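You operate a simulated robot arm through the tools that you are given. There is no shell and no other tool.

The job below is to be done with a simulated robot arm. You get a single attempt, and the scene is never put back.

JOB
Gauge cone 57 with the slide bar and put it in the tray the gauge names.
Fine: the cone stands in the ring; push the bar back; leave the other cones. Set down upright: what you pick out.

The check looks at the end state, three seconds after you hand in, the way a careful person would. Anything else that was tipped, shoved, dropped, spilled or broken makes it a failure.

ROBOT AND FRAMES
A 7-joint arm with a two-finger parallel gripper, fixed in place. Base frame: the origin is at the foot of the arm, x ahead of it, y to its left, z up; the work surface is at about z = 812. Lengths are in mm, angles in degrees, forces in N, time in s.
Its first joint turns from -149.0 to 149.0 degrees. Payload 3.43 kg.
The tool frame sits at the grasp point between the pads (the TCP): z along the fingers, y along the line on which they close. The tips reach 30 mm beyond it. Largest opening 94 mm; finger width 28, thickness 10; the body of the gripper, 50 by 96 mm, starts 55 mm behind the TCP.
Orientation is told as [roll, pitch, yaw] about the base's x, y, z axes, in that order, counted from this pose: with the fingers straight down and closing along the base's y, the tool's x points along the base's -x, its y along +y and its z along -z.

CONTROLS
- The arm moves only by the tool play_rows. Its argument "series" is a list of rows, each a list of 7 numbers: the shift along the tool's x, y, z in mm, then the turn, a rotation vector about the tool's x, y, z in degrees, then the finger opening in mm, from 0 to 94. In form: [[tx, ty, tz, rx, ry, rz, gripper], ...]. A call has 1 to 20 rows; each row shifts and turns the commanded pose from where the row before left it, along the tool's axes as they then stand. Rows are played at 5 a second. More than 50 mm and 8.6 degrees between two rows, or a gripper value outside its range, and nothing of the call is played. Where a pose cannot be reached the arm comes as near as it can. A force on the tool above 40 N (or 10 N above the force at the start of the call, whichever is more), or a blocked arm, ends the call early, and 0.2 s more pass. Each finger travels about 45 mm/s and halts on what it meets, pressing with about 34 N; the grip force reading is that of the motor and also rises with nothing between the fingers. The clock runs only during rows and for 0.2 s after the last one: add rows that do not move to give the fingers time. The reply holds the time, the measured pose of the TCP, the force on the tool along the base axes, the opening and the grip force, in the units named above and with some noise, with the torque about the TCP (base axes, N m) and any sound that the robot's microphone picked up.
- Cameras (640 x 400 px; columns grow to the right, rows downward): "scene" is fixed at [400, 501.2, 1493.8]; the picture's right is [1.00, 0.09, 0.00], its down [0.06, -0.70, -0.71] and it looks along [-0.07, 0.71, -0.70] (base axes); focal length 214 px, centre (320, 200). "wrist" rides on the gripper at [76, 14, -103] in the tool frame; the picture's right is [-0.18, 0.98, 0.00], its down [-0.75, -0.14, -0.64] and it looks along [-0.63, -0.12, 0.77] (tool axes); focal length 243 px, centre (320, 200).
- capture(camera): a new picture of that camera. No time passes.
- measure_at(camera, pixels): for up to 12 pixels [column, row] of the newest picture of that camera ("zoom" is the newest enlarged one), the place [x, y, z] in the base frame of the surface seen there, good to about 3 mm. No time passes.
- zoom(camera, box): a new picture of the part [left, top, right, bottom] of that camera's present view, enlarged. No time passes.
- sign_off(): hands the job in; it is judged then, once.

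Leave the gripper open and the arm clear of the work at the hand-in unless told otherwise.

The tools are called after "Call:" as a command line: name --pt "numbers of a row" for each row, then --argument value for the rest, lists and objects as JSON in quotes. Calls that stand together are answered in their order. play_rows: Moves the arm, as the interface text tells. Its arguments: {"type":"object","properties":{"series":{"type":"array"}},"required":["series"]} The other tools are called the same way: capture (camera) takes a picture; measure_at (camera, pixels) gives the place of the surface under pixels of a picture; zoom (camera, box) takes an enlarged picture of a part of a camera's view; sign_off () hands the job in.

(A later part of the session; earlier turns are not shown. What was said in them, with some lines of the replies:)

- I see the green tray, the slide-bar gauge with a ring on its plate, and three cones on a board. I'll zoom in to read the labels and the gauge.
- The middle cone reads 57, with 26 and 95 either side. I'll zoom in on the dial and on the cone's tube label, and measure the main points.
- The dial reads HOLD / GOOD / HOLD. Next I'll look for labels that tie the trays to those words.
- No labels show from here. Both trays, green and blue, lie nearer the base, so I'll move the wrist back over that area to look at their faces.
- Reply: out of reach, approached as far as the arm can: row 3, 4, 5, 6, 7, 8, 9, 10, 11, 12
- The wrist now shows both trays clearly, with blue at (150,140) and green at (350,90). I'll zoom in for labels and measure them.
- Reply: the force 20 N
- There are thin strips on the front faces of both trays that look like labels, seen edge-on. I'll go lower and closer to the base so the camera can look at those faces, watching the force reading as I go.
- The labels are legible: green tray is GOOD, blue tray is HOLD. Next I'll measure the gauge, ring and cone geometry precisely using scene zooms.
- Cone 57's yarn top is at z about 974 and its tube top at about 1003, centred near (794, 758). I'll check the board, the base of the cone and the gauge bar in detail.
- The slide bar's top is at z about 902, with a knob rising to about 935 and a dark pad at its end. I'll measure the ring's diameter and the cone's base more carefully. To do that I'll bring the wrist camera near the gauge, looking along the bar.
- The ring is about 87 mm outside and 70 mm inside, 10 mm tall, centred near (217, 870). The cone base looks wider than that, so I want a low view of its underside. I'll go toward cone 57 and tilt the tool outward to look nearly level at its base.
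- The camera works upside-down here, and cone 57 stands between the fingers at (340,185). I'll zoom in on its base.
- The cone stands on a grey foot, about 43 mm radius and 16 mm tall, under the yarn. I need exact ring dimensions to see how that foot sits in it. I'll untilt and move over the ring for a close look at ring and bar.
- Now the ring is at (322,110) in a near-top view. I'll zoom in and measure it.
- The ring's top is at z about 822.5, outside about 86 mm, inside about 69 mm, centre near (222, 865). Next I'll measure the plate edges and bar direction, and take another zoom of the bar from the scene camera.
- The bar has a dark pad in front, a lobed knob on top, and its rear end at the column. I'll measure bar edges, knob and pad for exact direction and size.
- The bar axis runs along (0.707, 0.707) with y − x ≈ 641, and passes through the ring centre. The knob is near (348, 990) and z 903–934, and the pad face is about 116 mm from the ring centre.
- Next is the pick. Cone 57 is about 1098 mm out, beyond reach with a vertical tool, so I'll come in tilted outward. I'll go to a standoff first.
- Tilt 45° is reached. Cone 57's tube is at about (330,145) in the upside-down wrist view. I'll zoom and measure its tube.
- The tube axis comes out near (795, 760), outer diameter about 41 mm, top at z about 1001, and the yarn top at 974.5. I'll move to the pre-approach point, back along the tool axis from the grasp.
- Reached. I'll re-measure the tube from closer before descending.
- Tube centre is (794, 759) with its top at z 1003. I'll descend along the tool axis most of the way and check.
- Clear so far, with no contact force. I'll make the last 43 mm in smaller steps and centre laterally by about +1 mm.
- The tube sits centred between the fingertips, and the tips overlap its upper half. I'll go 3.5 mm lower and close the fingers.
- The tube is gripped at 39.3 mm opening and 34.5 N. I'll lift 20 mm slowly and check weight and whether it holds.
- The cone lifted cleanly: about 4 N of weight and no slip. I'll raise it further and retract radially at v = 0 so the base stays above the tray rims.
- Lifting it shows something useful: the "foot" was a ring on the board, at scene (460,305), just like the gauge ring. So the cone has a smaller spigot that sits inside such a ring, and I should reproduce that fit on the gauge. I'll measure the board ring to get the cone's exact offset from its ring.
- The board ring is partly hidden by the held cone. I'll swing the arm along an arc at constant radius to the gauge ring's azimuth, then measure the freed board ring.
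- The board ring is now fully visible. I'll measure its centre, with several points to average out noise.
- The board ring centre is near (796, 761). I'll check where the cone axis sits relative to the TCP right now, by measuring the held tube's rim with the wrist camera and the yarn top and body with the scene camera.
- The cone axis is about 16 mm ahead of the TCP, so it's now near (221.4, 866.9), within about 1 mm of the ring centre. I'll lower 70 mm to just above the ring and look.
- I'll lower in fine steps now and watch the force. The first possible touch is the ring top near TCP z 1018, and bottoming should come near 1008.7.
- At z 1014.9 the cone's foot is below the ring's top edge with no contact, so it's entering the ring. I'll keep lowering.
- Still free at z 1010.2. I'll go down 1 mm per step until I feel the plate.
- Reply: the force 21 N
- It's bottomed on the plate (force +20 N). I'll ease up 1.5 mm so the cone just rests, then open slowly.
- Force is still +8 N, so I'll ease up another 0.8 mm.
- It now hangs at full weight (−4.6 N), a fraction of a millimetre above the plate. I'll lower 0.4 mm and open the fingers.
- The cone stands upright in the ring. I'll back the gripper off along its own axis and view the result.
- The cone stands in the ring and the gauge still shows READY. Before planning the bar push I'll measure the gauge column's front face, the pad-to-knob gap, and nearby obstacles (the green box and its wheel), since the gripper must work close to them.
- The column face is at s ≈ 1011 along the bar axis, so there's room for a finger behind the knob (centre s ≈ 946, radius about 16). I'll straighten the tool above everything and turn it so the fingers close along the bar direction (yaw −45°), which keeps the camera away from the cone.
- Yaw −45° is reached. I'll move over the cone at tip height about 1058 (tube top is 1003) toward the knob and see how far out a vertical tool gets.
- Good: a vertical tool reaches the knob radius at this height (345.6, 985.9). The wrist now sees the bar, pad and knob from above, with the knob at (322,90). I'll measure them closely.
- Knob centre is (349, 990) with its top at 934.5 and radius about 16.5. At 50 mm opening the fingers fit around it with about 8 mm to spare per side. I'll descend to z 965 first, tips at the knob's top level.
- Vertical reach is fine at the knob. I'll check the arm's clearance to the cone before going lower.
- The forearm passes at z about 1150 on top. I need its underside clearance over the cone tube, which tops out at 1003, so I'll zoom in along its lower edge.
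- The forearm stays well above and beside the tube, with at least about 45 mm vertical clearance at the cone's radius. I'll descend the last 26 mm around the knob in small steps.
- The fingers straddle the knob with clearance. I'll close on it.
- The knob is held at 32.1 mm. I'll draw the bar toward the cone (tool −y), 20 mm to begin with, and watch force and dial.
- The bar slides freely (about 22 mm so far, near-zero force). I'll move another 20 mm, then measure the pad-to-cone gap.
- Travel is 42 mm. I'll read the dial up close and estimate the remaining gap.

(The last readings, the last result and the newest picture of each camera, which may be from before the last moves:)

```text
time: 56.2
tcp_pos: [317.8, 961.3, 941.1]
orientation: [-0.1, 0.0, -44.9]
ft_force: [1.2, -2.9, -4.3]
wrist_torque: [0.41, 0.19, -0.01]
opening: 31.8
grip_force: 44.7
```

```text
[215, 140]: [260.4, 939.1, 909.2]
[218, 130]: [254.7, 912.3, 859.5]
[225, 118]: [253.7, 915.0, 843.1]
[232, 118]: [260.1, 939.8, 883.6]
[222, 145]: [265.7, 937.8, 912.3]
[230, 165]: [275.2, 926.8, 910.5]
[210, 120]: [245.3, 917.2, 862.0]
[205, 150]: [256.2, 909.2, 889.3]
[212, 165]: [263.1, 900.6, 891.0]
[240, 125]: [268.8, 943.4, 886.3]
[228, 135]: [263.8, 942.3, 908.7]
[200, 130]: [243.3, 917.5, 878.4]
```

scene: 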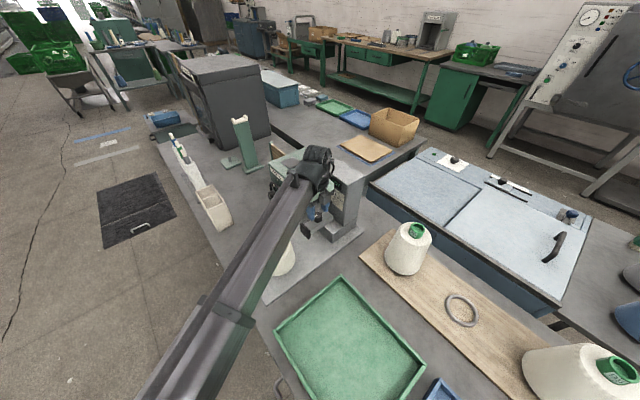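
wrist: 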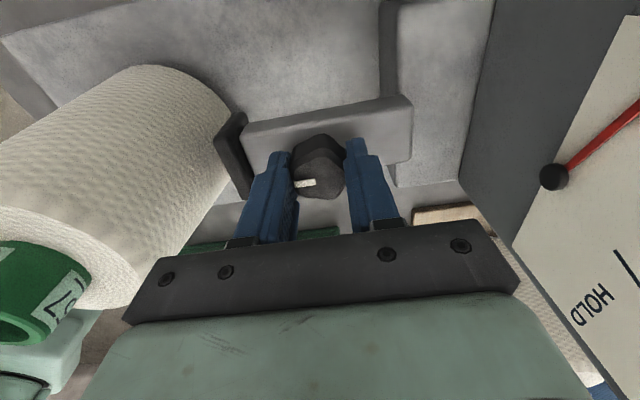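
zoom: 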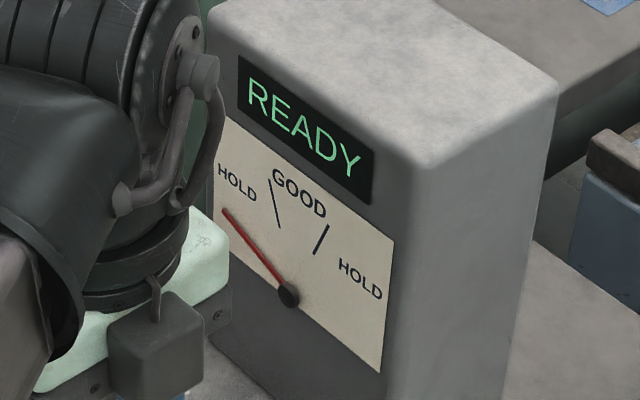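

The needle hasn't moved yet. It probably reacts only at contact. The gap to the cone is about 17–20 mm. I'll advance 10 mm in small steps and look again.

Call:
play_rows --pt "0 -2.5 0 0 0 0 25" --pt "0 -2.5 0 0 0 0 25" --pt "0 -2.5 0 0 0 0 25" --pt "0 -2.5 0 0 0 0 25" --pt "0 0 0 0 0 0 25"

Call:
capture --camera "wrist"

Call:
zoom --camera "wrist" --box '[130, 60, 330, 220]'

Call:
zoom --camera "scene" --box '[305, 165, 365, 215]'

```text
time: 57.4
tcp_pos: [310.7, 953.7, 941.6]
orientation: [-0.1, 0.0, -44.9]
ft_force: [-4.9, 6.1, -0.3]
wrist_torque: [-0.88, -0.85, -0.09]
opening: 32.0
grip_force: 45.3
```

```text
taken
```

wrist: 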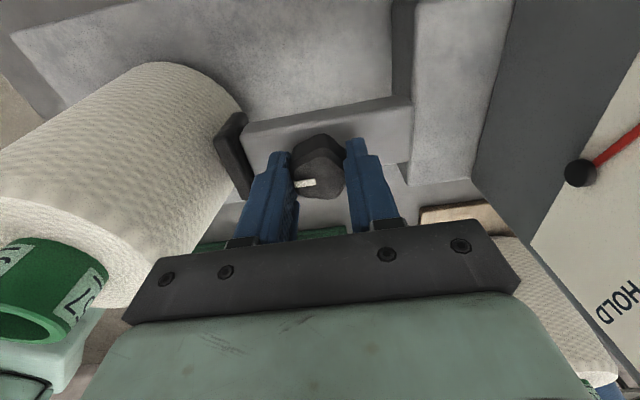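

```text
2.50 times, centred on (230, 140) of wrist
```

zoom: 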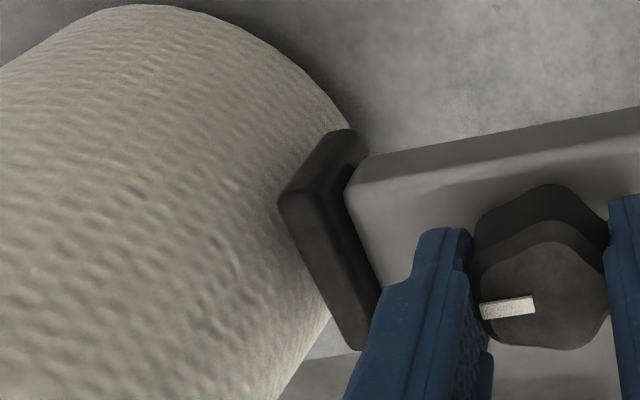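

```text
8.00 times, centred on (335, 190) of scene
```

zoom: 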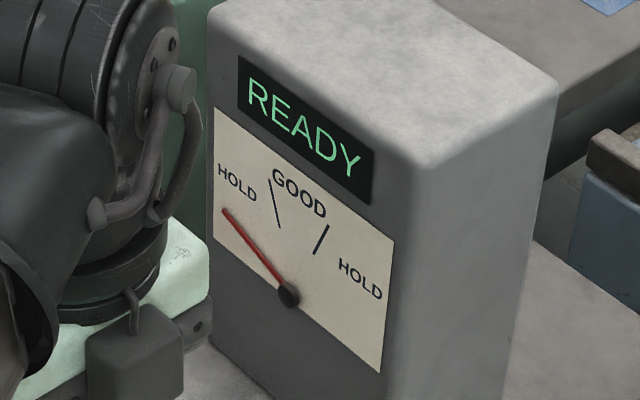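

Travel is 52 mm. There's about 8 N of sideways force, so the tool is drifting slightly off the bar's axis. I'll correct by 0.6 mm toward tool +x while advancing 4 mm more.

Call:
play_rows --pt "0.3 -1 0 0 0 0 25" --pt "0.3 -1 0 0 0 0 25" --pt "0 -1 0 0 0 0 25" --pt "0 -1 0 0 0 0 25" --pt "0 0 0 0 0 0 25"

Call:
capture --camera "wrist"

Call:
zoom --camera "wrist" --box '[180, 80, 280, 160]'

Call:
zoom --camera "scene" --box '[305, 165, 365, 215]'

```text
time: 58.6
tcp_pos: [308.8, 953.2, 942.0]
orientation: [0.0, 0.1, -45.1]
ft_force: [1.5, -1.1, -4.8]
wrist_torque: [0.95, 0.83, 0.19]
opening: 31.9
grip_force: 44.4
```

```text
taken
```

wrist: 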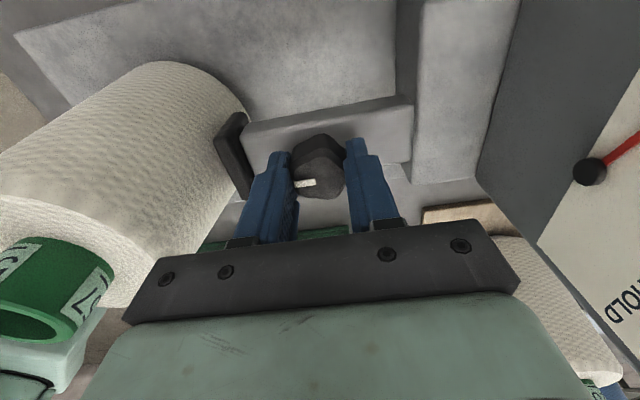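

```text
5.00 times, centred on (230, 120) of wrist
```

zoom: 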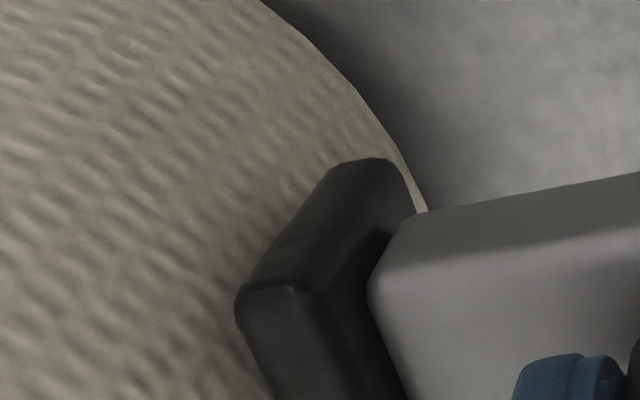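

```text
8.00 times, centred on (335, 190) of scene
```

zoom: 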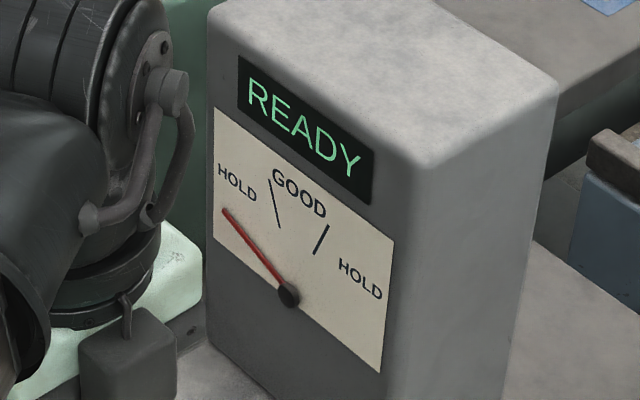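

No contact yet (force is small, dial unchanged). I'll advance 1 mm steps, checking the dial after each short move.

Call:
play_rows --pt "0 -1 0 0 0 0 25" --pt "0 -1 0 0 0 0 25" --pt "0 0 0 0 0 0 25"

Call:
zoom --camera "scene" --box '[305, 165, 365, 215]'

Call:
capture --camera "wrist"

```text
time: 59.4
tcp_pos: [307.8, 951.0, 941.0]
orientation: [0.0, 0.0, -45.0]
ft_force: [-0.6, 2.0, -5.2]
wrist_torque: [0.38, 0.29, -0.11]
opening: 31.9
grip_force: 44.8
```

```text
8.00 times, centred on (335, 190) of scene
```

zoom: 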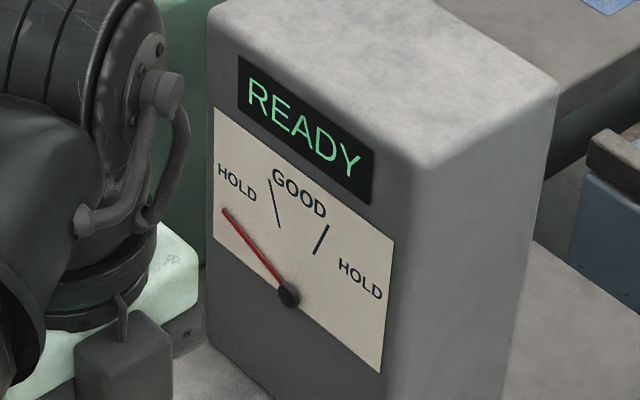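

```text
taken
```

wrist: 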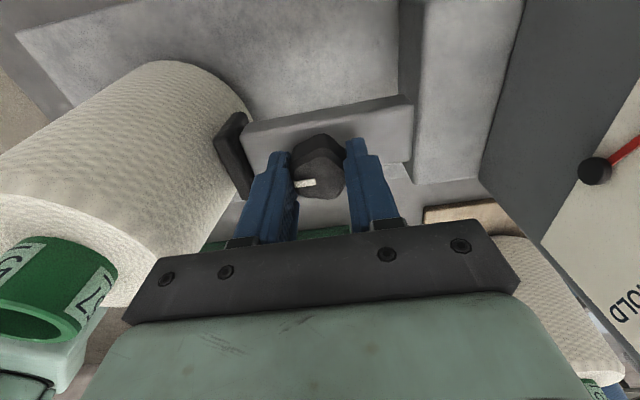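

Call:
play_rows --pt "0.2 -1 0 0 0 0 25" --pt "0 -1 0 0 0 0 25" --pt "0 0 0 0 0 0 25"

Call:
zoom --camera "scene" --box '[305, 165, 365, 215]'

Call:
capture --camera "wrist"

Call:
zoom --camera "wrist" --box '[180, 80, 280, 160]'

```text
time: 60.2
tcp_pos: [306.0, 949.8, 941.1]
orientation: [0.0, 0.0, -45.1]
ft_force: [0.5, -0.7, -4.2]
wrist_torque: [0.26, 0.19, 0.02]
opening: 32.0
grip_force: 45.3
```

```text
8.00 times, centred on (335, 190) of scene
```

zoom: 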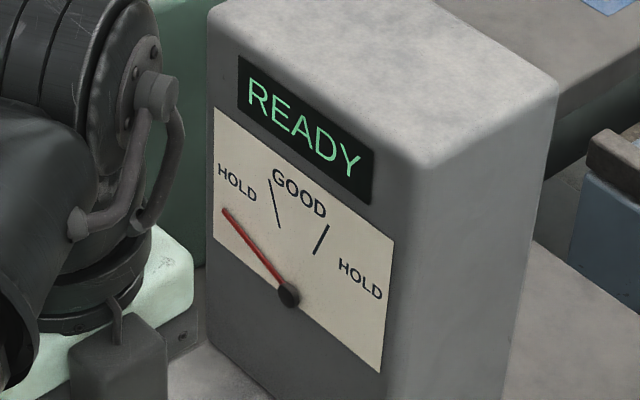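

```text
taken
```

wrist: 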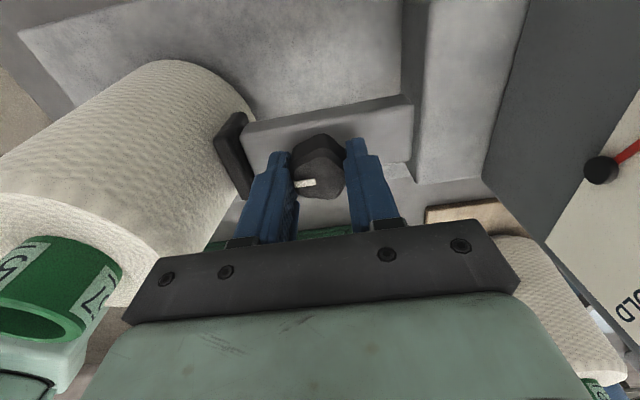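

```text
5.00 times, centred on (230, 120) of wrist
```

zoom: 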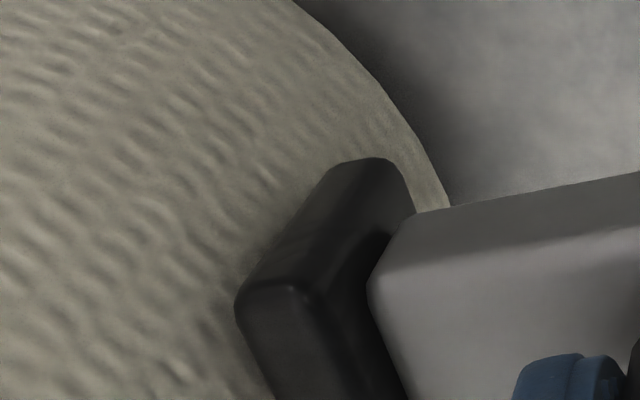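

The pad is nearly touching (the shading darkens at the cone). I'll do finer 0.7 mm steps.

Call:
play_rows --pt "0 -0.7 0 0 0 0 25" --pt "0 -0.7 0 0 0 0 25" --pt "0 0 0 0 0 0 25"

Call:
zoom --camera "scene" --box '[305, 165, 365, 215]'

Call:
zoom --camera "wrist" --box '[180, 80, 280, 160]'

```text
time: 61.0
tcp_pos: [304.2, 947.3, 941.1]
orientation: [0.1, 0.0, -45.0]
ft_force: [1.7, -2.0, -2.0]
wrist_torque: [-0.05, -0.04, 0.05]
opening: 32.2
grip_force: 45.3
```

```text
8.00 times, centred on (335, 190) of scene
```

zoom: 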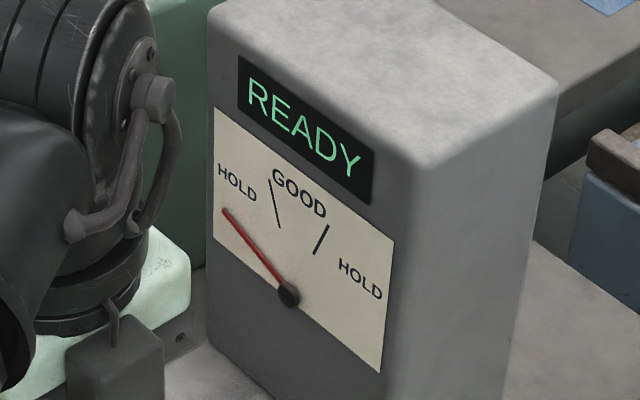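

```text
5.00 times, centred on (230, 120) of wrist
```

zoom: 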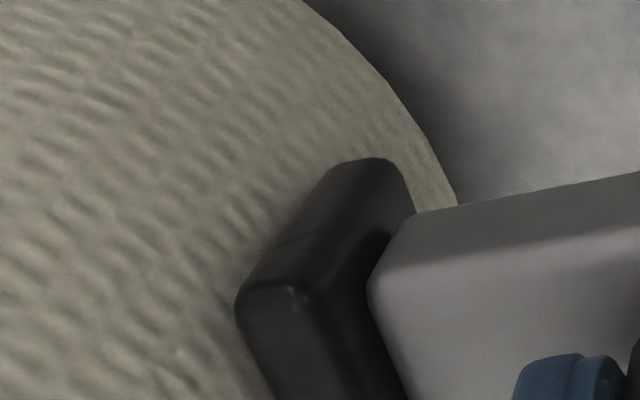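

Call:
play_rows --pt "0 -0.7 0 0 0 0 25" --pt "0 -0.7 0 0 0 0 25" --pt "0 0 0 0 0 0 25"

Call:
zoom --camera "scene" --box '[305, 165, 365, 215]'

Call:
zoom --camera "wrist" --box '[180, 80, 280, 160]'

```text
time: 61.8
tcp_pos: [304.5, 948.4, 941.8]
orientation: [-0.1, 0.0, -45.0]
ft_force: [3.5, -0.5, -2.7]
wrist_torque: [-0.3, -0.49, -0.03]
opening: 32.1
grip_force: 45.2
```

```text
8.00 times, centred on (335, 190) of scene
```

zoom: 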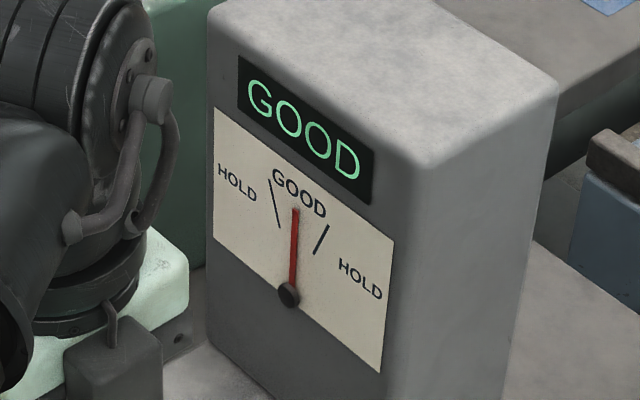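

```text
5.00 times, centred on (230, 120) of wrist
```

zoom: 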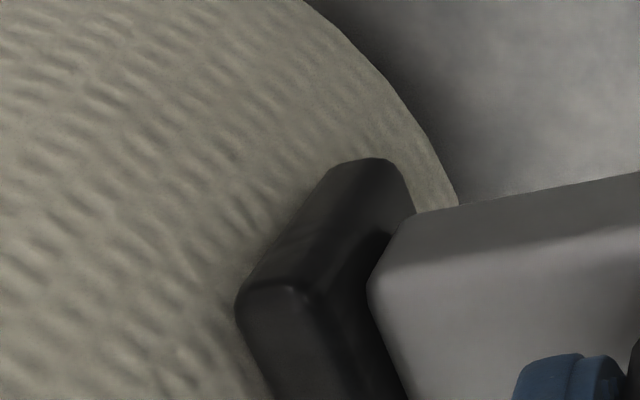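

The gauge reads GOOD, with the needle in the middle of the GOOD band. I'll hold still briefly to confirm the reading is stable.

Call:
play_rows --pt "0 0 0 0 0 0 25" --pt "0 0 0 0 0 0 25" --pt "0 0 0 0 0 0 25"

Call:
zoom --camera "scene" --box '[305, 165, 365, 215]'

Call:
zoom --camera "scene" --box '[240, 160, 370, 290]'

```text
time: 62.6
tcp_pos: [304.6, 947.0, 940.3]
orientation: [0.0, 0.0, -45.0]
ft_force: [3.8, -2.0, -3.2]
wrist_torque: [-0.21, -0.35, -0.09]
opening: 31.9
grip_force: 45.3
```

```text
8.00 times, centred on (335, 190) of scene
```

zoom: 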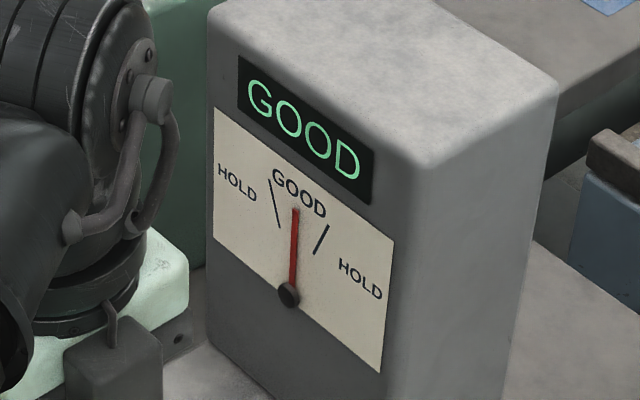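

```text
3.08 times, centred on (305, 225) of scene
```

zoom: 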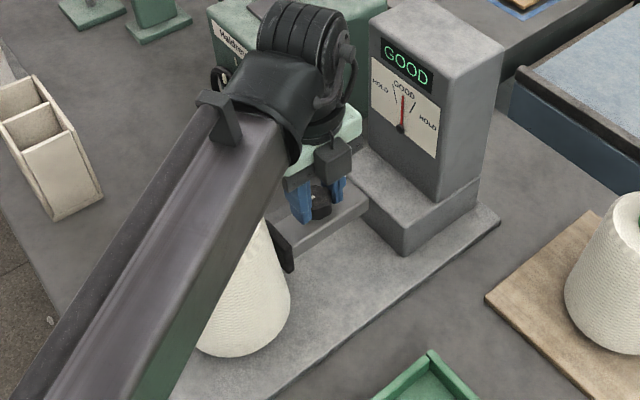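

The GOOD reading is stable, so the green tray is the target. Now I'll push the bar all the way back (+60.8 mm), undoing the small sideways correction.

Call:
play_rows --pt "0 2 0 0 0 0 25" --pt "-0.3 5 0 0 0 0 25" --pt "-0.2 6 0 0 0 0 25" --pt "0 7 0 0 0 0 25" --pt "0 7 0 0 0 0 25" --pt "0 7 0 0 0 0 25" --pt "0 7 0 0 0 0 25" --pt "0 6 0 0 0 0 25" --pt "-0.3 5 0 0 0 0 25" --pt "0 4 0 0 0 0 25" --pt "0 2 0 0 0 0 25" --pt "0 0 0 0 0 0 25" --pt "0 0 0 0 0 0 25"

Call:
capture --camera "wrist"

Call:
zoom --camera "scene" --box '[240, 160, 370, 290]'

```text
time: 65.4
tcp_pos: [346.2, 989.0, 941.1]
orientation: [-0.1, 0.0, -45.0]
ft_force: [1.9, -2.0, -4.5]
wrist_torque: [0.04, 0.09, -0.01]
opening: 32.0
grip_force: 45.0
```

```text
taken
```

wrist: 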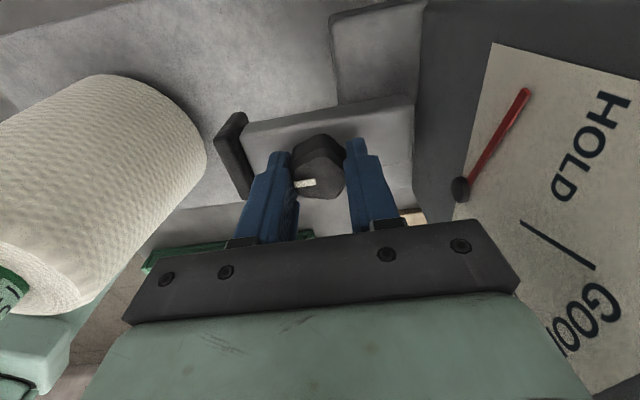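

```text
3.08 times, centred on (305, 225) of scene
```

zoom: 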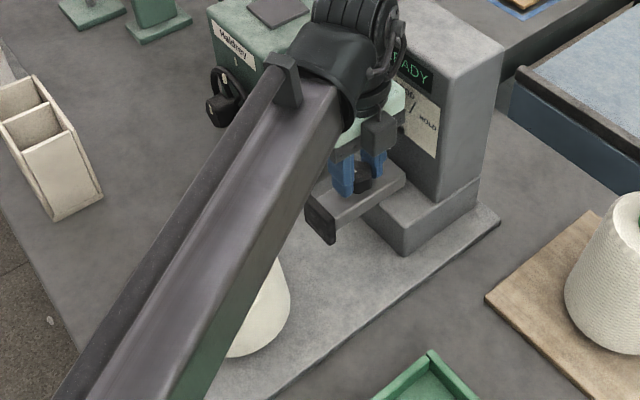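

I've pushed back 58 mm, and the gauge is back to READY. About 2.8 mm remain. I'll finish until I feel the back stop.

Call:
play_rows --pt "0 1 0 0 0 0 25" --pt "0 1 0 0 0 0 25" --pt "0 0.8 0 0 0 0 25" --pt "0 0 0 0 0 0 25"

```text
time: 66.4
tcp_pos: [346.0, 990.5, 941.6]
orientation: [0.0, 0.0, -44.9]
ft_force: [-2.5, -0.3, -1.8]
wrist_torque: [-0.41, -0.29, -0.09]
opening: 31.8
grip_force: 44.9
```

Call:
play_rows --pt "0 0.6 0 0 0 0 25" --pt "0 0.4 0 0 0 0 25" --pt "0 0 0 0 0 0 25"

```text
time: 67.2
tcp_pos: [346.3, 990.3, 940.9]
orientation: [-0.1, 0.0, -45.0]
ft_force: [-10.3, -9.5, -2.9]
wrist_torque: [0.03, 0.12, 0.0]
opening: 32.0
grip_force: 45.0
```

It's firmly at the back stop (−14 N along the bar). I'll open the fingers and lift straight up.

Call:
play_rows --pt "0 0 0 0 0 0 40" --pt "0 0 0 0 0 0 50" --pt "0 0 0 0 0 0 50" --pt "0 0 -5 0 0 0 50" --pt "0 0 -15 0 0 0 50" --pt "0 0 -30 0 0 0 50" --pt "0 0 -40 0 0 0 50" --pt "0 0 -40 0 0 0 50" --pt "0 0 -20 0 0 0 50" --pt "0 0 0 0 0 0 50"

Call:
capture --camera "wrist"

Call:
capture --camera "scene"

Call:
zoom --camera "scene" --box '[240, 160, 370, 290]'

```text
time: 69.4
tcp_pos: [347.4, 989.8, 1089.9]
orientation: [0.1, 0.0, -45.0]
ft_force: [-0.2, 0.0, -0.5]
wrist_torque: [0.0, 0.04, 0.01]
opening: 50.1
grip_force: 0.2
```

```text
taken
```

wrist: 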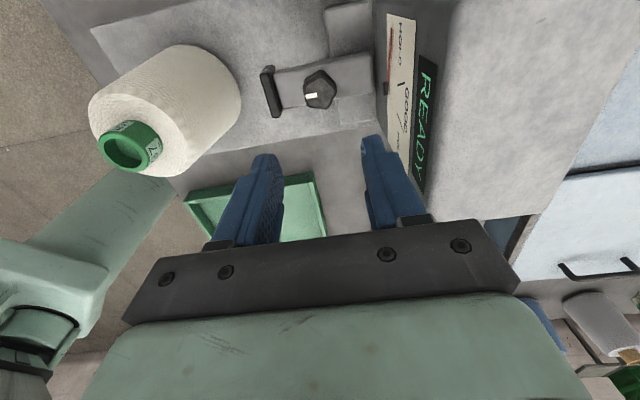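

```text
taken
```

scene: 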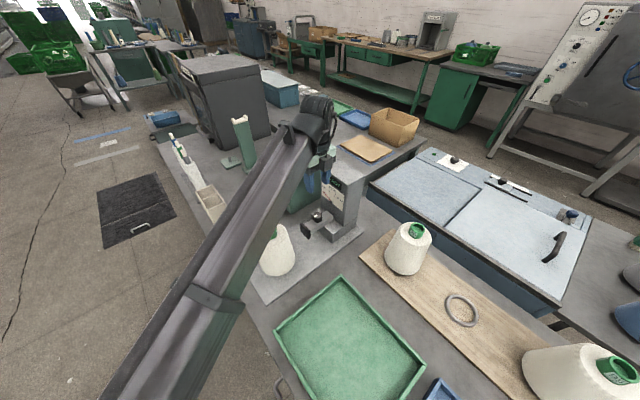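

```text
3.08 times, centred on (305, 225) of scene
```

zoom: 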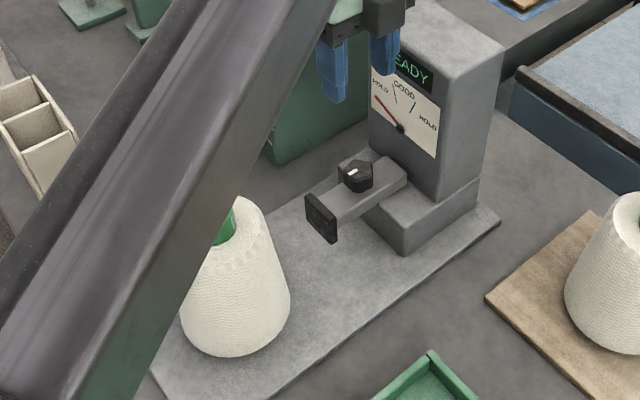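

The bar is home, the dial is at rest and the display shows READY. Cone 57 still stands in the ring. I'll go back above the cone to pick it with a vertical tool.

Call:
play_rows --pt "0.4 -44 0 0 0 0 80" --pt "0.4 -44 0 0 0 0 94" --pt "0.4 -44 0 0 0 0 94" --pt "0.3 -43.8 0 0 0 0 94" --pt "0 0 0 0 0 0 94"

Call:
capture --camera "wrist"

Call:
capture --camera "scene"

```text
time: 70.6
tcp_pos: [223.0, 866.9, 1090.3]
orientation: [0.0, 0.0, -45.0]
ft_force: [-0.1, 1.0, 0.3]
wrist_torque: [-0.01, 0.01, 0.03]
opening: 94.1
grip_force: 0.1
```

```text
taken
```

wrist: 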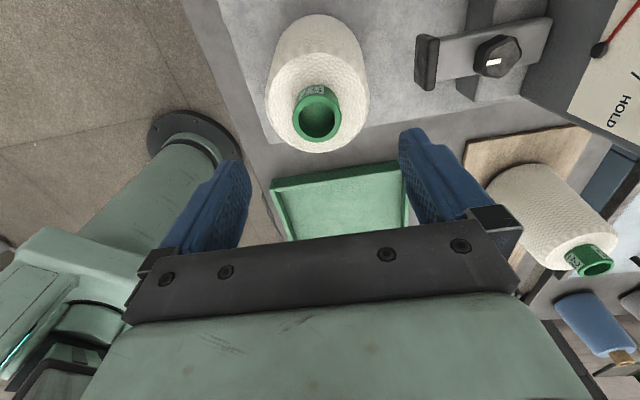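

```text
taken
```

scene: 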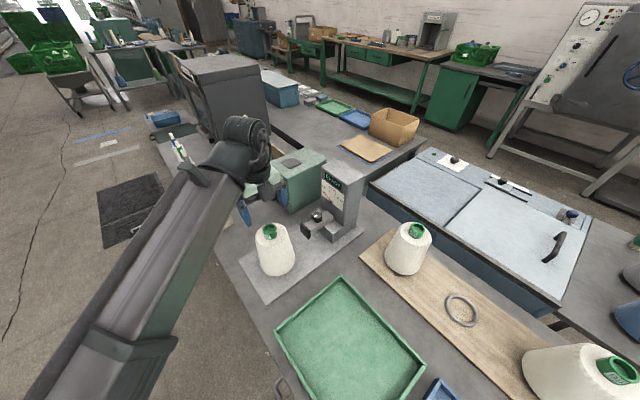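

The tube is at (318,112) in the wrist view. I'll measure it precisely.

Call:
zoom --camera "wrist" --box '[265, 70, 375, 150]'

Call:
measure_at --camera "zoom" --pixels '[[310, 125], [310, 132], [310, 285], [310, 278], [207, 210], [212, 215], [400, 210], [393, 215], [240, 160], [380, 155], [240, 265], [380, 265]]'

```text
5.00 times, centred on (320, 110) of wrist
```

zoom: 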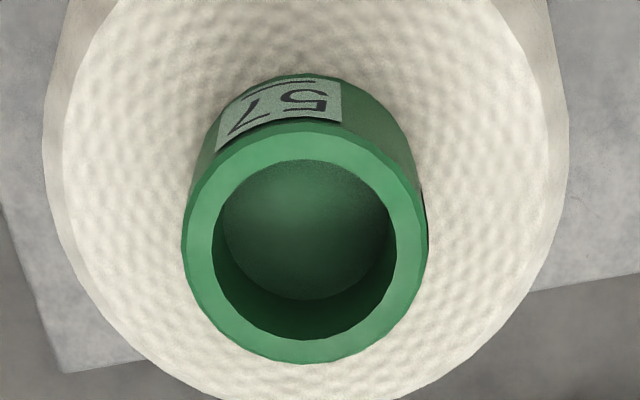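

```text
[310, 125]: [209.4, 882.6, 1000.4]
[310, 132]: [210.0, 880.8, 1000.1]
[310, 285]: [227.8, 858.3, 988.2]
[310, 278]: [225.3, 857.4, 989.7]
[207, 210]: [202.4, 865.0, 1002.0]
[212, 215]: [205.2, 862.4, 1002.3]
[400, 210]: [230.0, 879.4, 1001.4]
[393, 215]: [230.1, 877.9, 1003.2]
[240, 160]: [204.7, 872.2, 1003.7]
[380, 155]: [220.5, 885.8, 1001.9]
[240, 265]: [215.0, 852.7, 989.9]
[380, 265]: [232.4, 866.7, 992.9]
```

Call:
measure_at --camera "zoom" --pixels '[[305, 140], [305, 352], [198, 245], [412, 245], [305, 142], [305, 350], [200, 243], [410, 243], [228, 168], [382, 170], [228, 318], [382, 318]]'

```text
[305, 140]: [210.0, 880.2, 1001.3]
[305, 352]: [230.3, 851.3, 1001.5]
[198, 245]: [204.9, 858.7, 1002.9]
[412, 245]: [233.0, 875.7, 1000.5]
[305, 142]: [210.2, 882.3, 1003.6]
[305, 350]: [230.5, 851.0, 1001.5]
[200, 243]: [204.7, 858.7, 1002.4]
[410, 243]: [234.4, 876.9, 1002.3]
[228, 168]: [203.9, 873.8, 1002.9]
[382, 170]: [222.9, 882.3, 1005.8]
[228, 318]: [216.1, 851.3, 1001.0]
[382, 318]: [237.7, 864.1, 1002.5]
```

The tube centre is (220, 867.4) with its top at 1002.3. I'll centre over it and descend so the tips stop just above the yarn (tip z about 979).

Call:
play_rows --pt "2.5 -1.8 20 0 0 0 94" --pt "0 0 25 0 0 0 94" --pt "0 0 20 0 0 0 94" --pt "0 0 10 0 0 0 94" --pt "0 0 5 0 0 0 94" --pt "0 0 0 0 0 0 94"

Call:
capture --camera "wrist"

Call:
zoom --camera "scene" --box '[230, 200, 320, 290]'

```text
time: 72.0
tcp_pos: [220.0, 867.7, 1010.9]
orientation: [0.1, 0.0, -45.0]
ft_force: [0.3, 0.2, 0.0]
wrist_torque: [0.02, 0.03, 0.0]
opening: 94.1
grip_force: 0.0
```

```text
taken
```

wrist: 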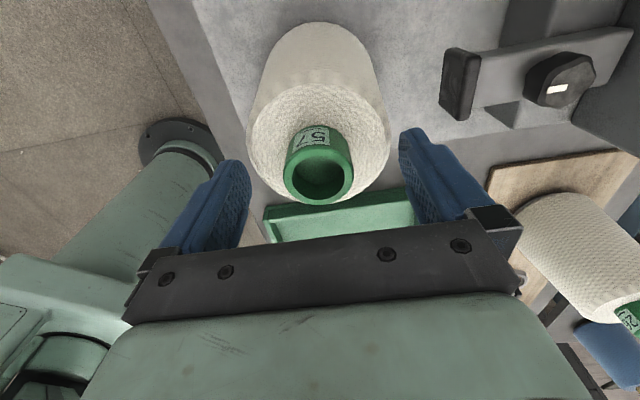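

```text
4.44 times, centred on (275, 245) of scene
```

zoom: 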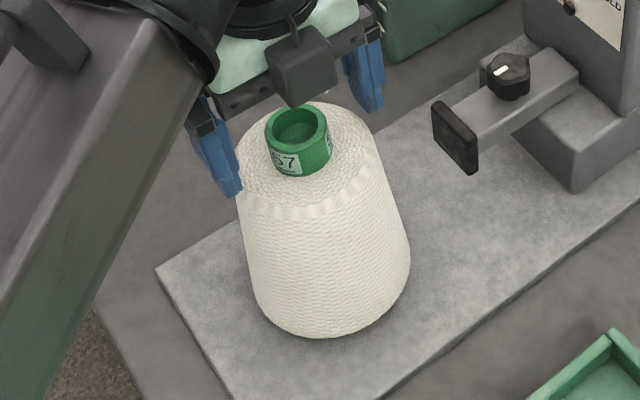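

The tube is centred between the fingers. I'll go 2 mm lower and close.

Call:
play_rows --pt "0 0 2 0 0 0 94" --pt "0 0 0 0 0 0 70" --pt "0 0 0 0 0 0 52" --pt "0 0 0 0 0 0 46" --pt "0 0 0 0 0 0 42" --pt "0 0 0 0 0 0 36" --pt "0 0 0 0 0 0 25" --pt "0 0 0 0 0 0 20" --pt "0 0 0 0 0 0 20"

Call:
capture --camera "wrist"

Call:
zoom --camera "scene" --box '[230, 200, 320, 290]'

```text
time: 74.0
tcp_pos: [219.9, 865.9, 1008.4]
orientation: [0.0, 0.1, -45.0]
ft_force: [-1.6, -1.8, -0.3]
wrist_torque: [-0.19, 0.09, -0.01]
opening: 38.1
grip_force: 34.1
```

```text
taken
```

wrist: 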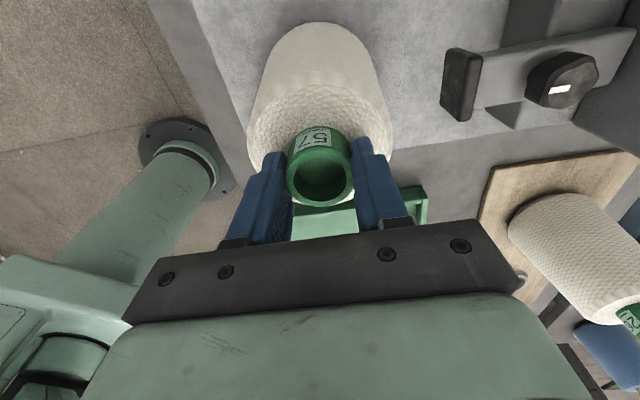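

```text
4.44 times, centred on (275, 245) of scene
```

zoom: 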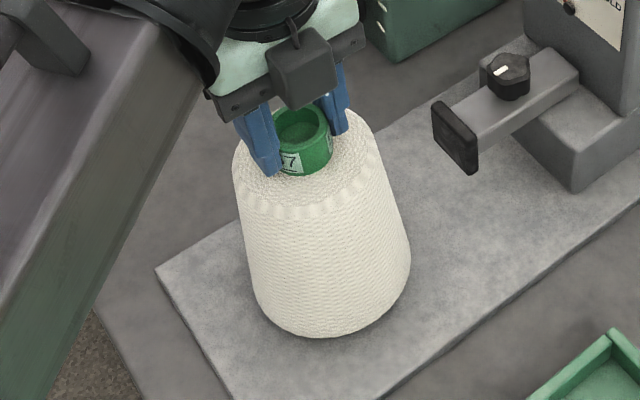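

Gripped (38.1 mm, 34 N). I'll lift straight up out of the ring, slowly at first.

Call:
play_rows --pt "0 0 -2 0 0 0 20" --pt "0 0 -3 0 0 0 20" --pt "0 0 -4 0 0 0 20" --pt "0 0 -6 0 0 0 20" --pt "0 0 -10 0 0 0 20" --pt "0 0 -12 0 0 0 20" --pt "0 0 -12 0 0 0 20" --pt "0 0 -8 0 0 0 20" --pt "0 0 0 0 0 0 20" --pt "0 0 0 0 0 0 20"

Call:
capture --camera "wrist"

Call:
zoom --camera "scene" --box '[230, 190, 330, 290]'

```text
time: 76.2
tcp_pos: [219.9, 867.4, 1065.6]
orientation: [-0.1, 0.0, -45.0]
ft_force: [-0.1, 0.4, -4.7]
wrist_torque: [0.02, 0.02, 0.06]
opening: 38.0
grip_force: 33.9
```

```text
taken
```

wrist: 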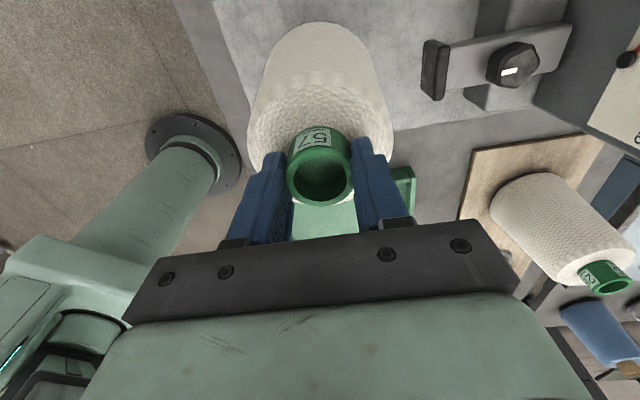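

```text
4.00 times, centred on (280, 240) of scene
```

zoom: 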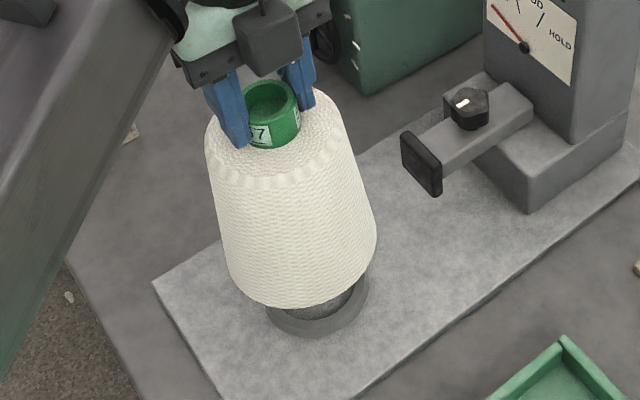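

The cone is out of the ring, base at about z 870, above the 838 tray rims. I'll carry it sideways to the green tray's centre at (449.5, 629).

Call:
play_rows --pt "-8 -0.2 0 0 0 0 20" --pt "-18 -0.4 0 0 0 0 20" --pt "-28 -0.5 0 0 0 0 20" --pt "-30 -0.6 0 0 0 0 20" --pt "-30 -0.6 0 0 0 0 20" --pt "-30 -0.6 0 0 0 0 20" --pt "-30 -0.6 0 0 0 0 20" --pt "-30 -0.6 0 0 0 0 20" --pt "-30 -0.6 0 0 0 0 20" --pt "-30 -0.6 0 0 0 0 20" --pt "-28 -0.5 0 0 0 0 20" --pt "-20 -0.4 0 0 0 0 20" --pt "-12 -0.2 0 0 0 0 20" --pt "-6.8 0 0 0 0 0 20" --pt "0 0 0 0 0 0 20" --pt "0 0 0 0 0 0 20"

Call:
capture --camera "scene"

Call:
capture --camera "wrist"

```text
time: 79.6
tcp_pos: [449.5, 629.2, 1066.0]
orientation: [0.1, -0.1, -45.0]
ft_force: [0.3, 0.3, -5.2]
wrist_torque: [-0.02, 0.01, -0.02]
opening: 38.0
grip_force: 34.3
```

```text
taken
```

scene: 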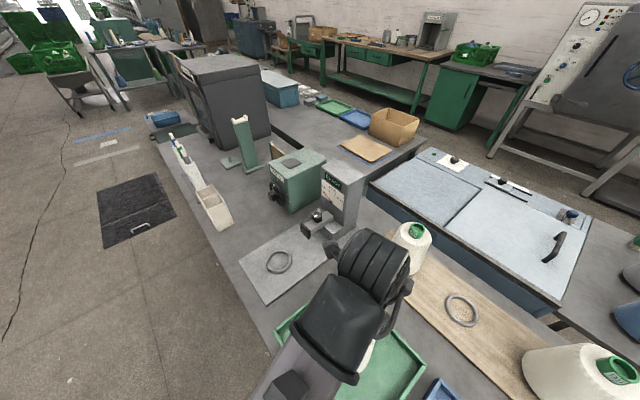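

```text
taken
```

wrist: 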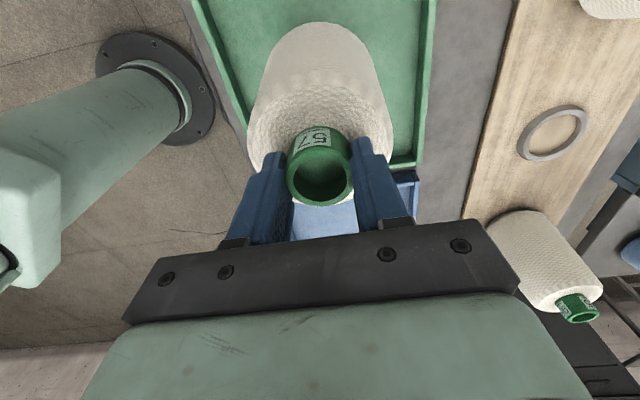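

The cone is over the green tray, well inside its rims. I'll lower 45 mm, then feel for the floor.

Call:
play_rows --pt "0 0 6 0 0 0 20" --pt "0 0 10 0 0 0 20" --pt "0 0 12 0 0 0 20" --pt "0 0 10 0 0 0 20" --pt "0 0 7 0 0 0 20" --pt "0 0 0 0 0 0 20"

Call:
play_rows --pt "0 0 3 0 0 0 20" --pt "0 0 3 0 0 0 20" --pt "0 0 2 0 0 0 20" --pt "0 0 0 0 0 0 20"

```text
time: 81.0
tcp_pos: [449.5, 629.6, 1020.6]
orientation: [0.0, 0.0, -45.0]
ft_force: [-0.7, -0.6, -5.0]
wrist_torque: [-0.03, 0.0, -0.01]
opening: 38.0
grip_force: 34.3
```

```text
time: 82.0
tcp_pos: [449.4, 629.9, 1013.5]
orientation: [0.0, 0.0, -45.0]
ft_force: [0.2, 0.1, -4.4]
wrist_torque: [-0.03, 0.03, 0.01]
opening: 37.8
grip_force: 33.6
```

Still hanging free at z 1013.5. I'll continue at 1 mm steps until touch.

Call:
play_rows --pt "0 0 1 0 0 0 20" --pt "0 0 1 0 0 0 20" --pt "0 0 1 0 0 0 20" --pt "0 0 0 0 0 0 20"

Call:
play_rows --pt "0 0 1 0 0 0 20" --pt "0 0 0 0 0 0 20"

Call:
play_rows --pt "0 0 1 0 0 0 20" --pt "0 0 0 0 0 0 20"

```text
time: 83.0
tcp_pos: [448.4, 629.9, 1010.2]
orientation: [0.0, 0.0, -45.0]
ft_force: [-0.3, 0.4, -4.7]
wrist_torque: [-0.01, 0.0, -0.01]
opening: 38.1
grip_force: 34.4
```

```text
time: 83.6
tcp_pos: [449.7, 630.4, 1009.3]
orientation: [0.0, 0.0, -45.1]
ft_force: [-0.5, -0.2, -4.1]
wrist_torque: [-0.01, 0.03, 0.03]
opening: 37.5
grip_force: 34.0
```

```text
time: 84.2
tcp_pos: [450.2, 629.1, 1008.4]
orientation: [0.0, 0.0, -45.0]
ft_force: [1.1, 0.0, -4.2]
wrist_torque: [0.02, 0.0, 0.0]
opening: 37.6
grip_force: 34.2
```

Call:
play_rows --pt "0 0 0.7 0 0 0 20" --pt "0 0 0 0 0 0 20"

Call:
play_rows --pt "0 0 0.7 0 0 0 20" --pt "0 0 0 0 0 0 20"

```text
time: 84.8
tcp_pos: [448.6, 628.8, 1007.5]
orientation: [-0.1, 0.0, -45.0]
ft_force: [0.0, 0.1, -3.8]
wrist_torque: [-0.04, -0.02, 0.0]
opening: 37.6
grip_force: 34.1
```

```text
time: 85.4
tcp_pos: [449.3, 630.3, 1007.5]
orientation: [0.0, -0.1, -45.1]
ft_force: [2.3, -3.2, 11.2]
wrist_torque: [-0.24, 0.04, -0.03]
opening: 37.6
grip_force: 34.4
```

Touchdown on the tray floor (+11 N). I'll ease up 0.8 mm and release.

Call:
play_rows --pt "0 0 -0.5 0 0 0 20" --pt "0 0 -0.3 0 0 0 20" --pt "0 0 0 0 0 0 20"

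```text
time: 86.2
tcp_pos: [448.5, 628.8, 1008.0]
orientation: [0.0, 0.0, -45.0]
ft_force: [2.1, -3.5, 10.9]
wrist_torque: [-0.35, -0.24, -0.07]
opening: 38.0
grip_force: 33.6
```

Call:
play_rows --pt "0 0 -0.4 0 0 0 20" --pt "0 0 0 0 0 0 20"

```text
time: 86.8
tcp_pos: [447.8, 628.8, 1007.8]
orientation: [0.0, 0.0, -45.0]
ft_force: [1.5, -2.5, 4.2]
wrist_torque: [-0.21, -0.16, -0.03]
opening: 37.8
grip_force: 34.5
```

Call:
play_rows --pt "0 0 -0.25 0 0 0 20" --pt "0 0 0 0 0 0 20"

Call:
zoom --camera "scene" --box '[270, 260, 450, 400]'

```text
time: 87.4
tcp_pos: [449.4, 629.0, 1007.6]
orientation: [0.0, 0.1, -45.0]
ft_force: [0.2, 0.6, -4.9]
wrist_torque: [-0.06, -0.01, 0.02]
opening: 37.8
grip_force: 34.0
```

```text
2.86 times, centred on (360, 330) of scene
```

zoom: 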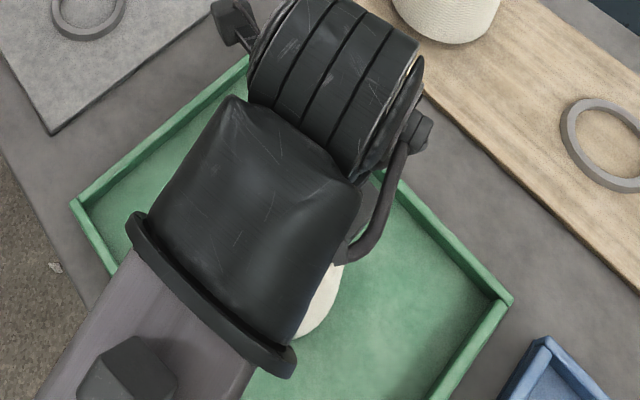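

The cone now just hangs a fraction of a millimetre off the floor. I'll lower 0.15 mm and open gradually.

Call:
play_rows --pt "0 0 0.15 0 0 0 20" --pt "0 0 0 0 0 0 42" --pt "0 0 0 0 0 0 50" --pt "0 0 0 0 0 0 65" --pt "0 0 0 0 0 0 80" --pt "0 0 0 0 0 0 94" --pt "0 0 0 0 0 0 94" --pt "0 0 0 0 0 0 94"

Call:
capture --camera "wrist"

```text
time: 89.2
tcp_pos: [448.9, 628.9, 1006.9]
orientation: [0.0, 0.0, -45.1]
ft_force: [-0.4, -0.4, 0.2]
wrist_torque: [-0.02, 0.02, -0.03]
opening: 93.8
grip_force: 0.0
```

```text
taken
```

wrist: 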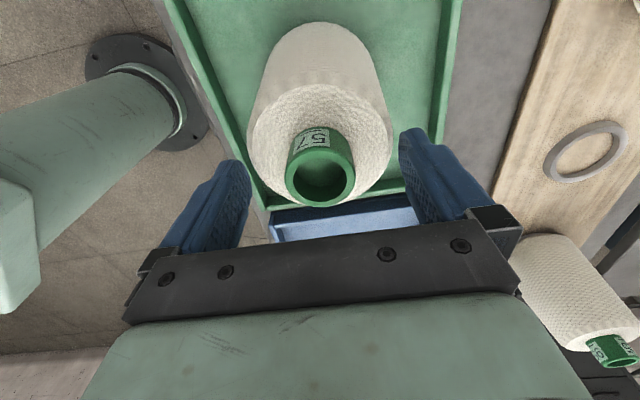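

Released with the cone upright. I'll rise straight up.

Call:
play_rows --pt "0 0 -6 0 0 0 94" --pt "0 0 -14 0 0 0 94" --pt "0 0 -20 0 0 0 94" --pt "0 0 -25 0 0 0 94" --pt "0 0 -20 0 0 0 94" --pt "0 0 0 0 0 0 94"

Call:
capture --camera "wrist"

Call:
capture --camera "scene"

```text
time: 90.6
tcp_pos: [449.7, 628.7, 1093.2]
orientation: [0.0, 0.1, -45.1]
ft_force: [0.0, 0.5, -0.3]
wrist_torque: [0.02, 0.02, 0.0]
opening: 93.9
grip_force: 0.0
```

```text
taken
```

wrist: 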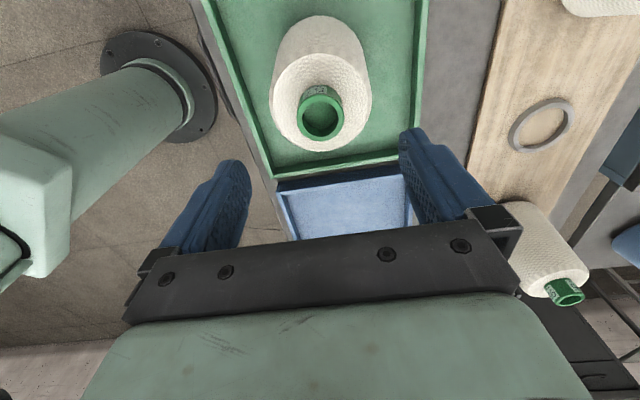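

```text
taken
```

scene: 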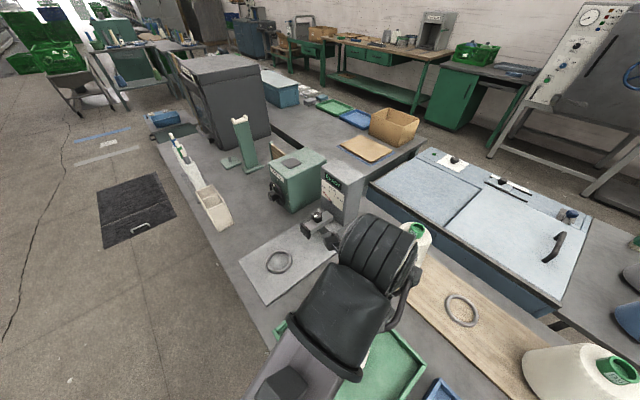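

The cone stands upright in the green tray. I'll move the arm away to the side, toward the starting area and high up, to inspect the whole scene.

Call:
play_rows --pt "15 0 -2 0 0 0 94" --pt "30 0 -3 0 0 0 94" --pt "40 0 -3 0 0 0 94" --pt "40 0 -3 0 0 0 94" --pt "40 0 -3 0 0 0 94" --pt "40 0 -3 0 0 0 94" --pt "40 0 -3 0 0 0 94" --pt "40 0 -3 0 0 0 94" --pt "30 0 -3 0 0 0 94" --pt "15 0 -2 0 0 0 94" --pt "0 0 0 0 0 0 94"

Call:
capture --camera "scene"

Call:
zoom --camera "scene" --box '[230, 150, 490, 400]'

```text
time: 93.0
tcp_pos: [216.0, 864.0, 1121.0]
orientation: [0.0, -0.1, -45.1]
ft_force: [-0.4, 0.1, 0.1]
wrist_torque: [-0.01, -0.02, 0.0]
opening: 94.0
grip_force: 0.0
```

```text
taken
```

scene: 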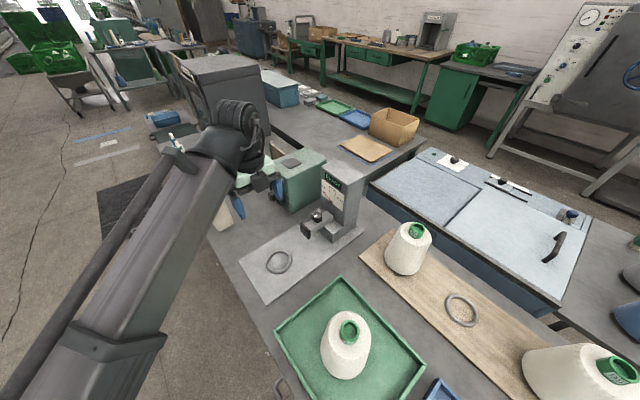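

```text
1.60 times, centred on (360, 275) of scene
```

zoom: 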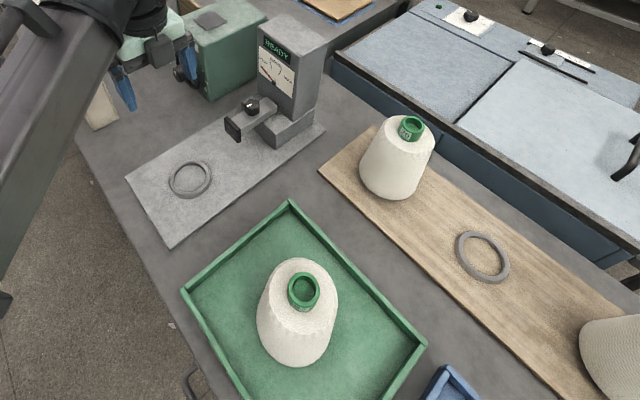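

Cone 57 stands upright in the green (GOOD) tray, and the other cones are undisturbed. I'll compare the bar position with the first picture and check the cone's uprightness before handing in.

Call:
zoom --camera "scene" --box '[285, 195, 355, 245]'

Call:
zoom --camera "scene" --box '[300, 300, 400, 390]'

Call:
measure_at --camera "scene" --pixels '[[349, 320], [339, 325], [358, 325], [345, 345], [335, 365], [355, 365], [345, 378], [320, 340]]'

Call:
zoom --camera "scene" --box '[305, 160, 375, 215]'

```text
8.00 times, centred on (320, 220) of scene
```

zoom: 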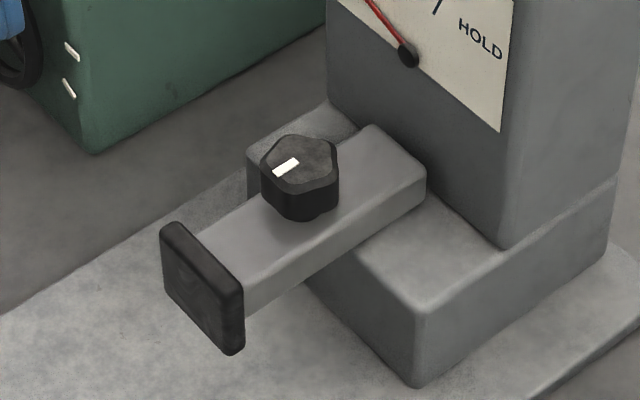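

```text
4.44 times, centred on (350, 345) of scene
```

zoom: 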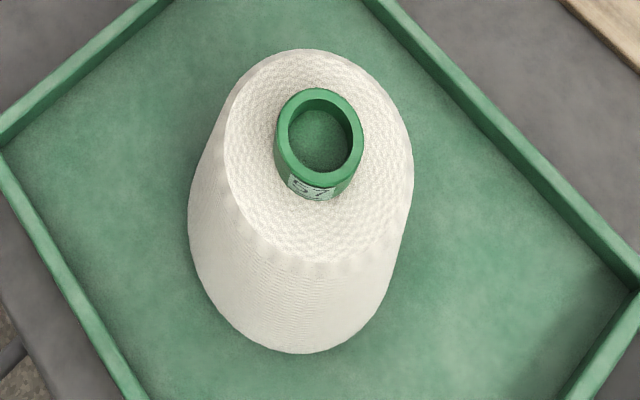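

```text
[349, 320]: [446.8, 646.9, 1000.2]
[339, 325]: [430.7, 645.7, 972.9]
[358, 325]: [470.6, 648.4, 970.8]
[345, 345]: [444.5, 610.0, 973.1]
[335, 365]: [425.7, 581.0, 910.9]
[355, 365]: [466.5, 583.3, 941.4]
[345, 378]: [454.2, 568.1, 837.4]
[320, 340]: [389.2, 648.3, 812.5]
```

```text
7.27 times, centred on (340, 188) of scene
```

zoom: 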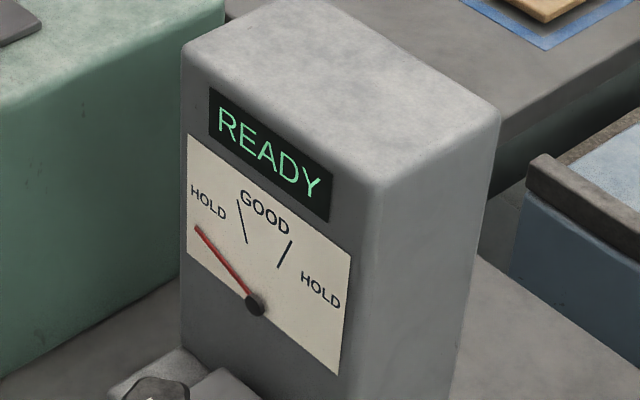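

The bar matches its starting position exactly and the display shows READY. Cone 57 stands upright in the green GOOD tray (yarn top level at z about 973), and cones 26 and 95 are untouched. The gripper is open and high above the work, so I'm handing in.

Call:
sign_off

```text
The job is handed in.
```

Cone 57 gauged GOOD and now stands upright near the middle of the green tray, which carries the GOOD label. I've handed the job in.

- **Gauging:** the cone stood inside the ring, and the display read GOOD with the needle mid-band. The reading held steady when I paused to check it.
- **Slide bar:** it is pushed back against its stop and matches its position in the first pictures. The display is back to READY.
- **Other cones:** I left 26 and 95 alone; they look undisturbed in the pictures. The ring that cone 57 was standing in is still on the board.
- **Arm:** the gripper is open, about 300 mm above the gauge plate.
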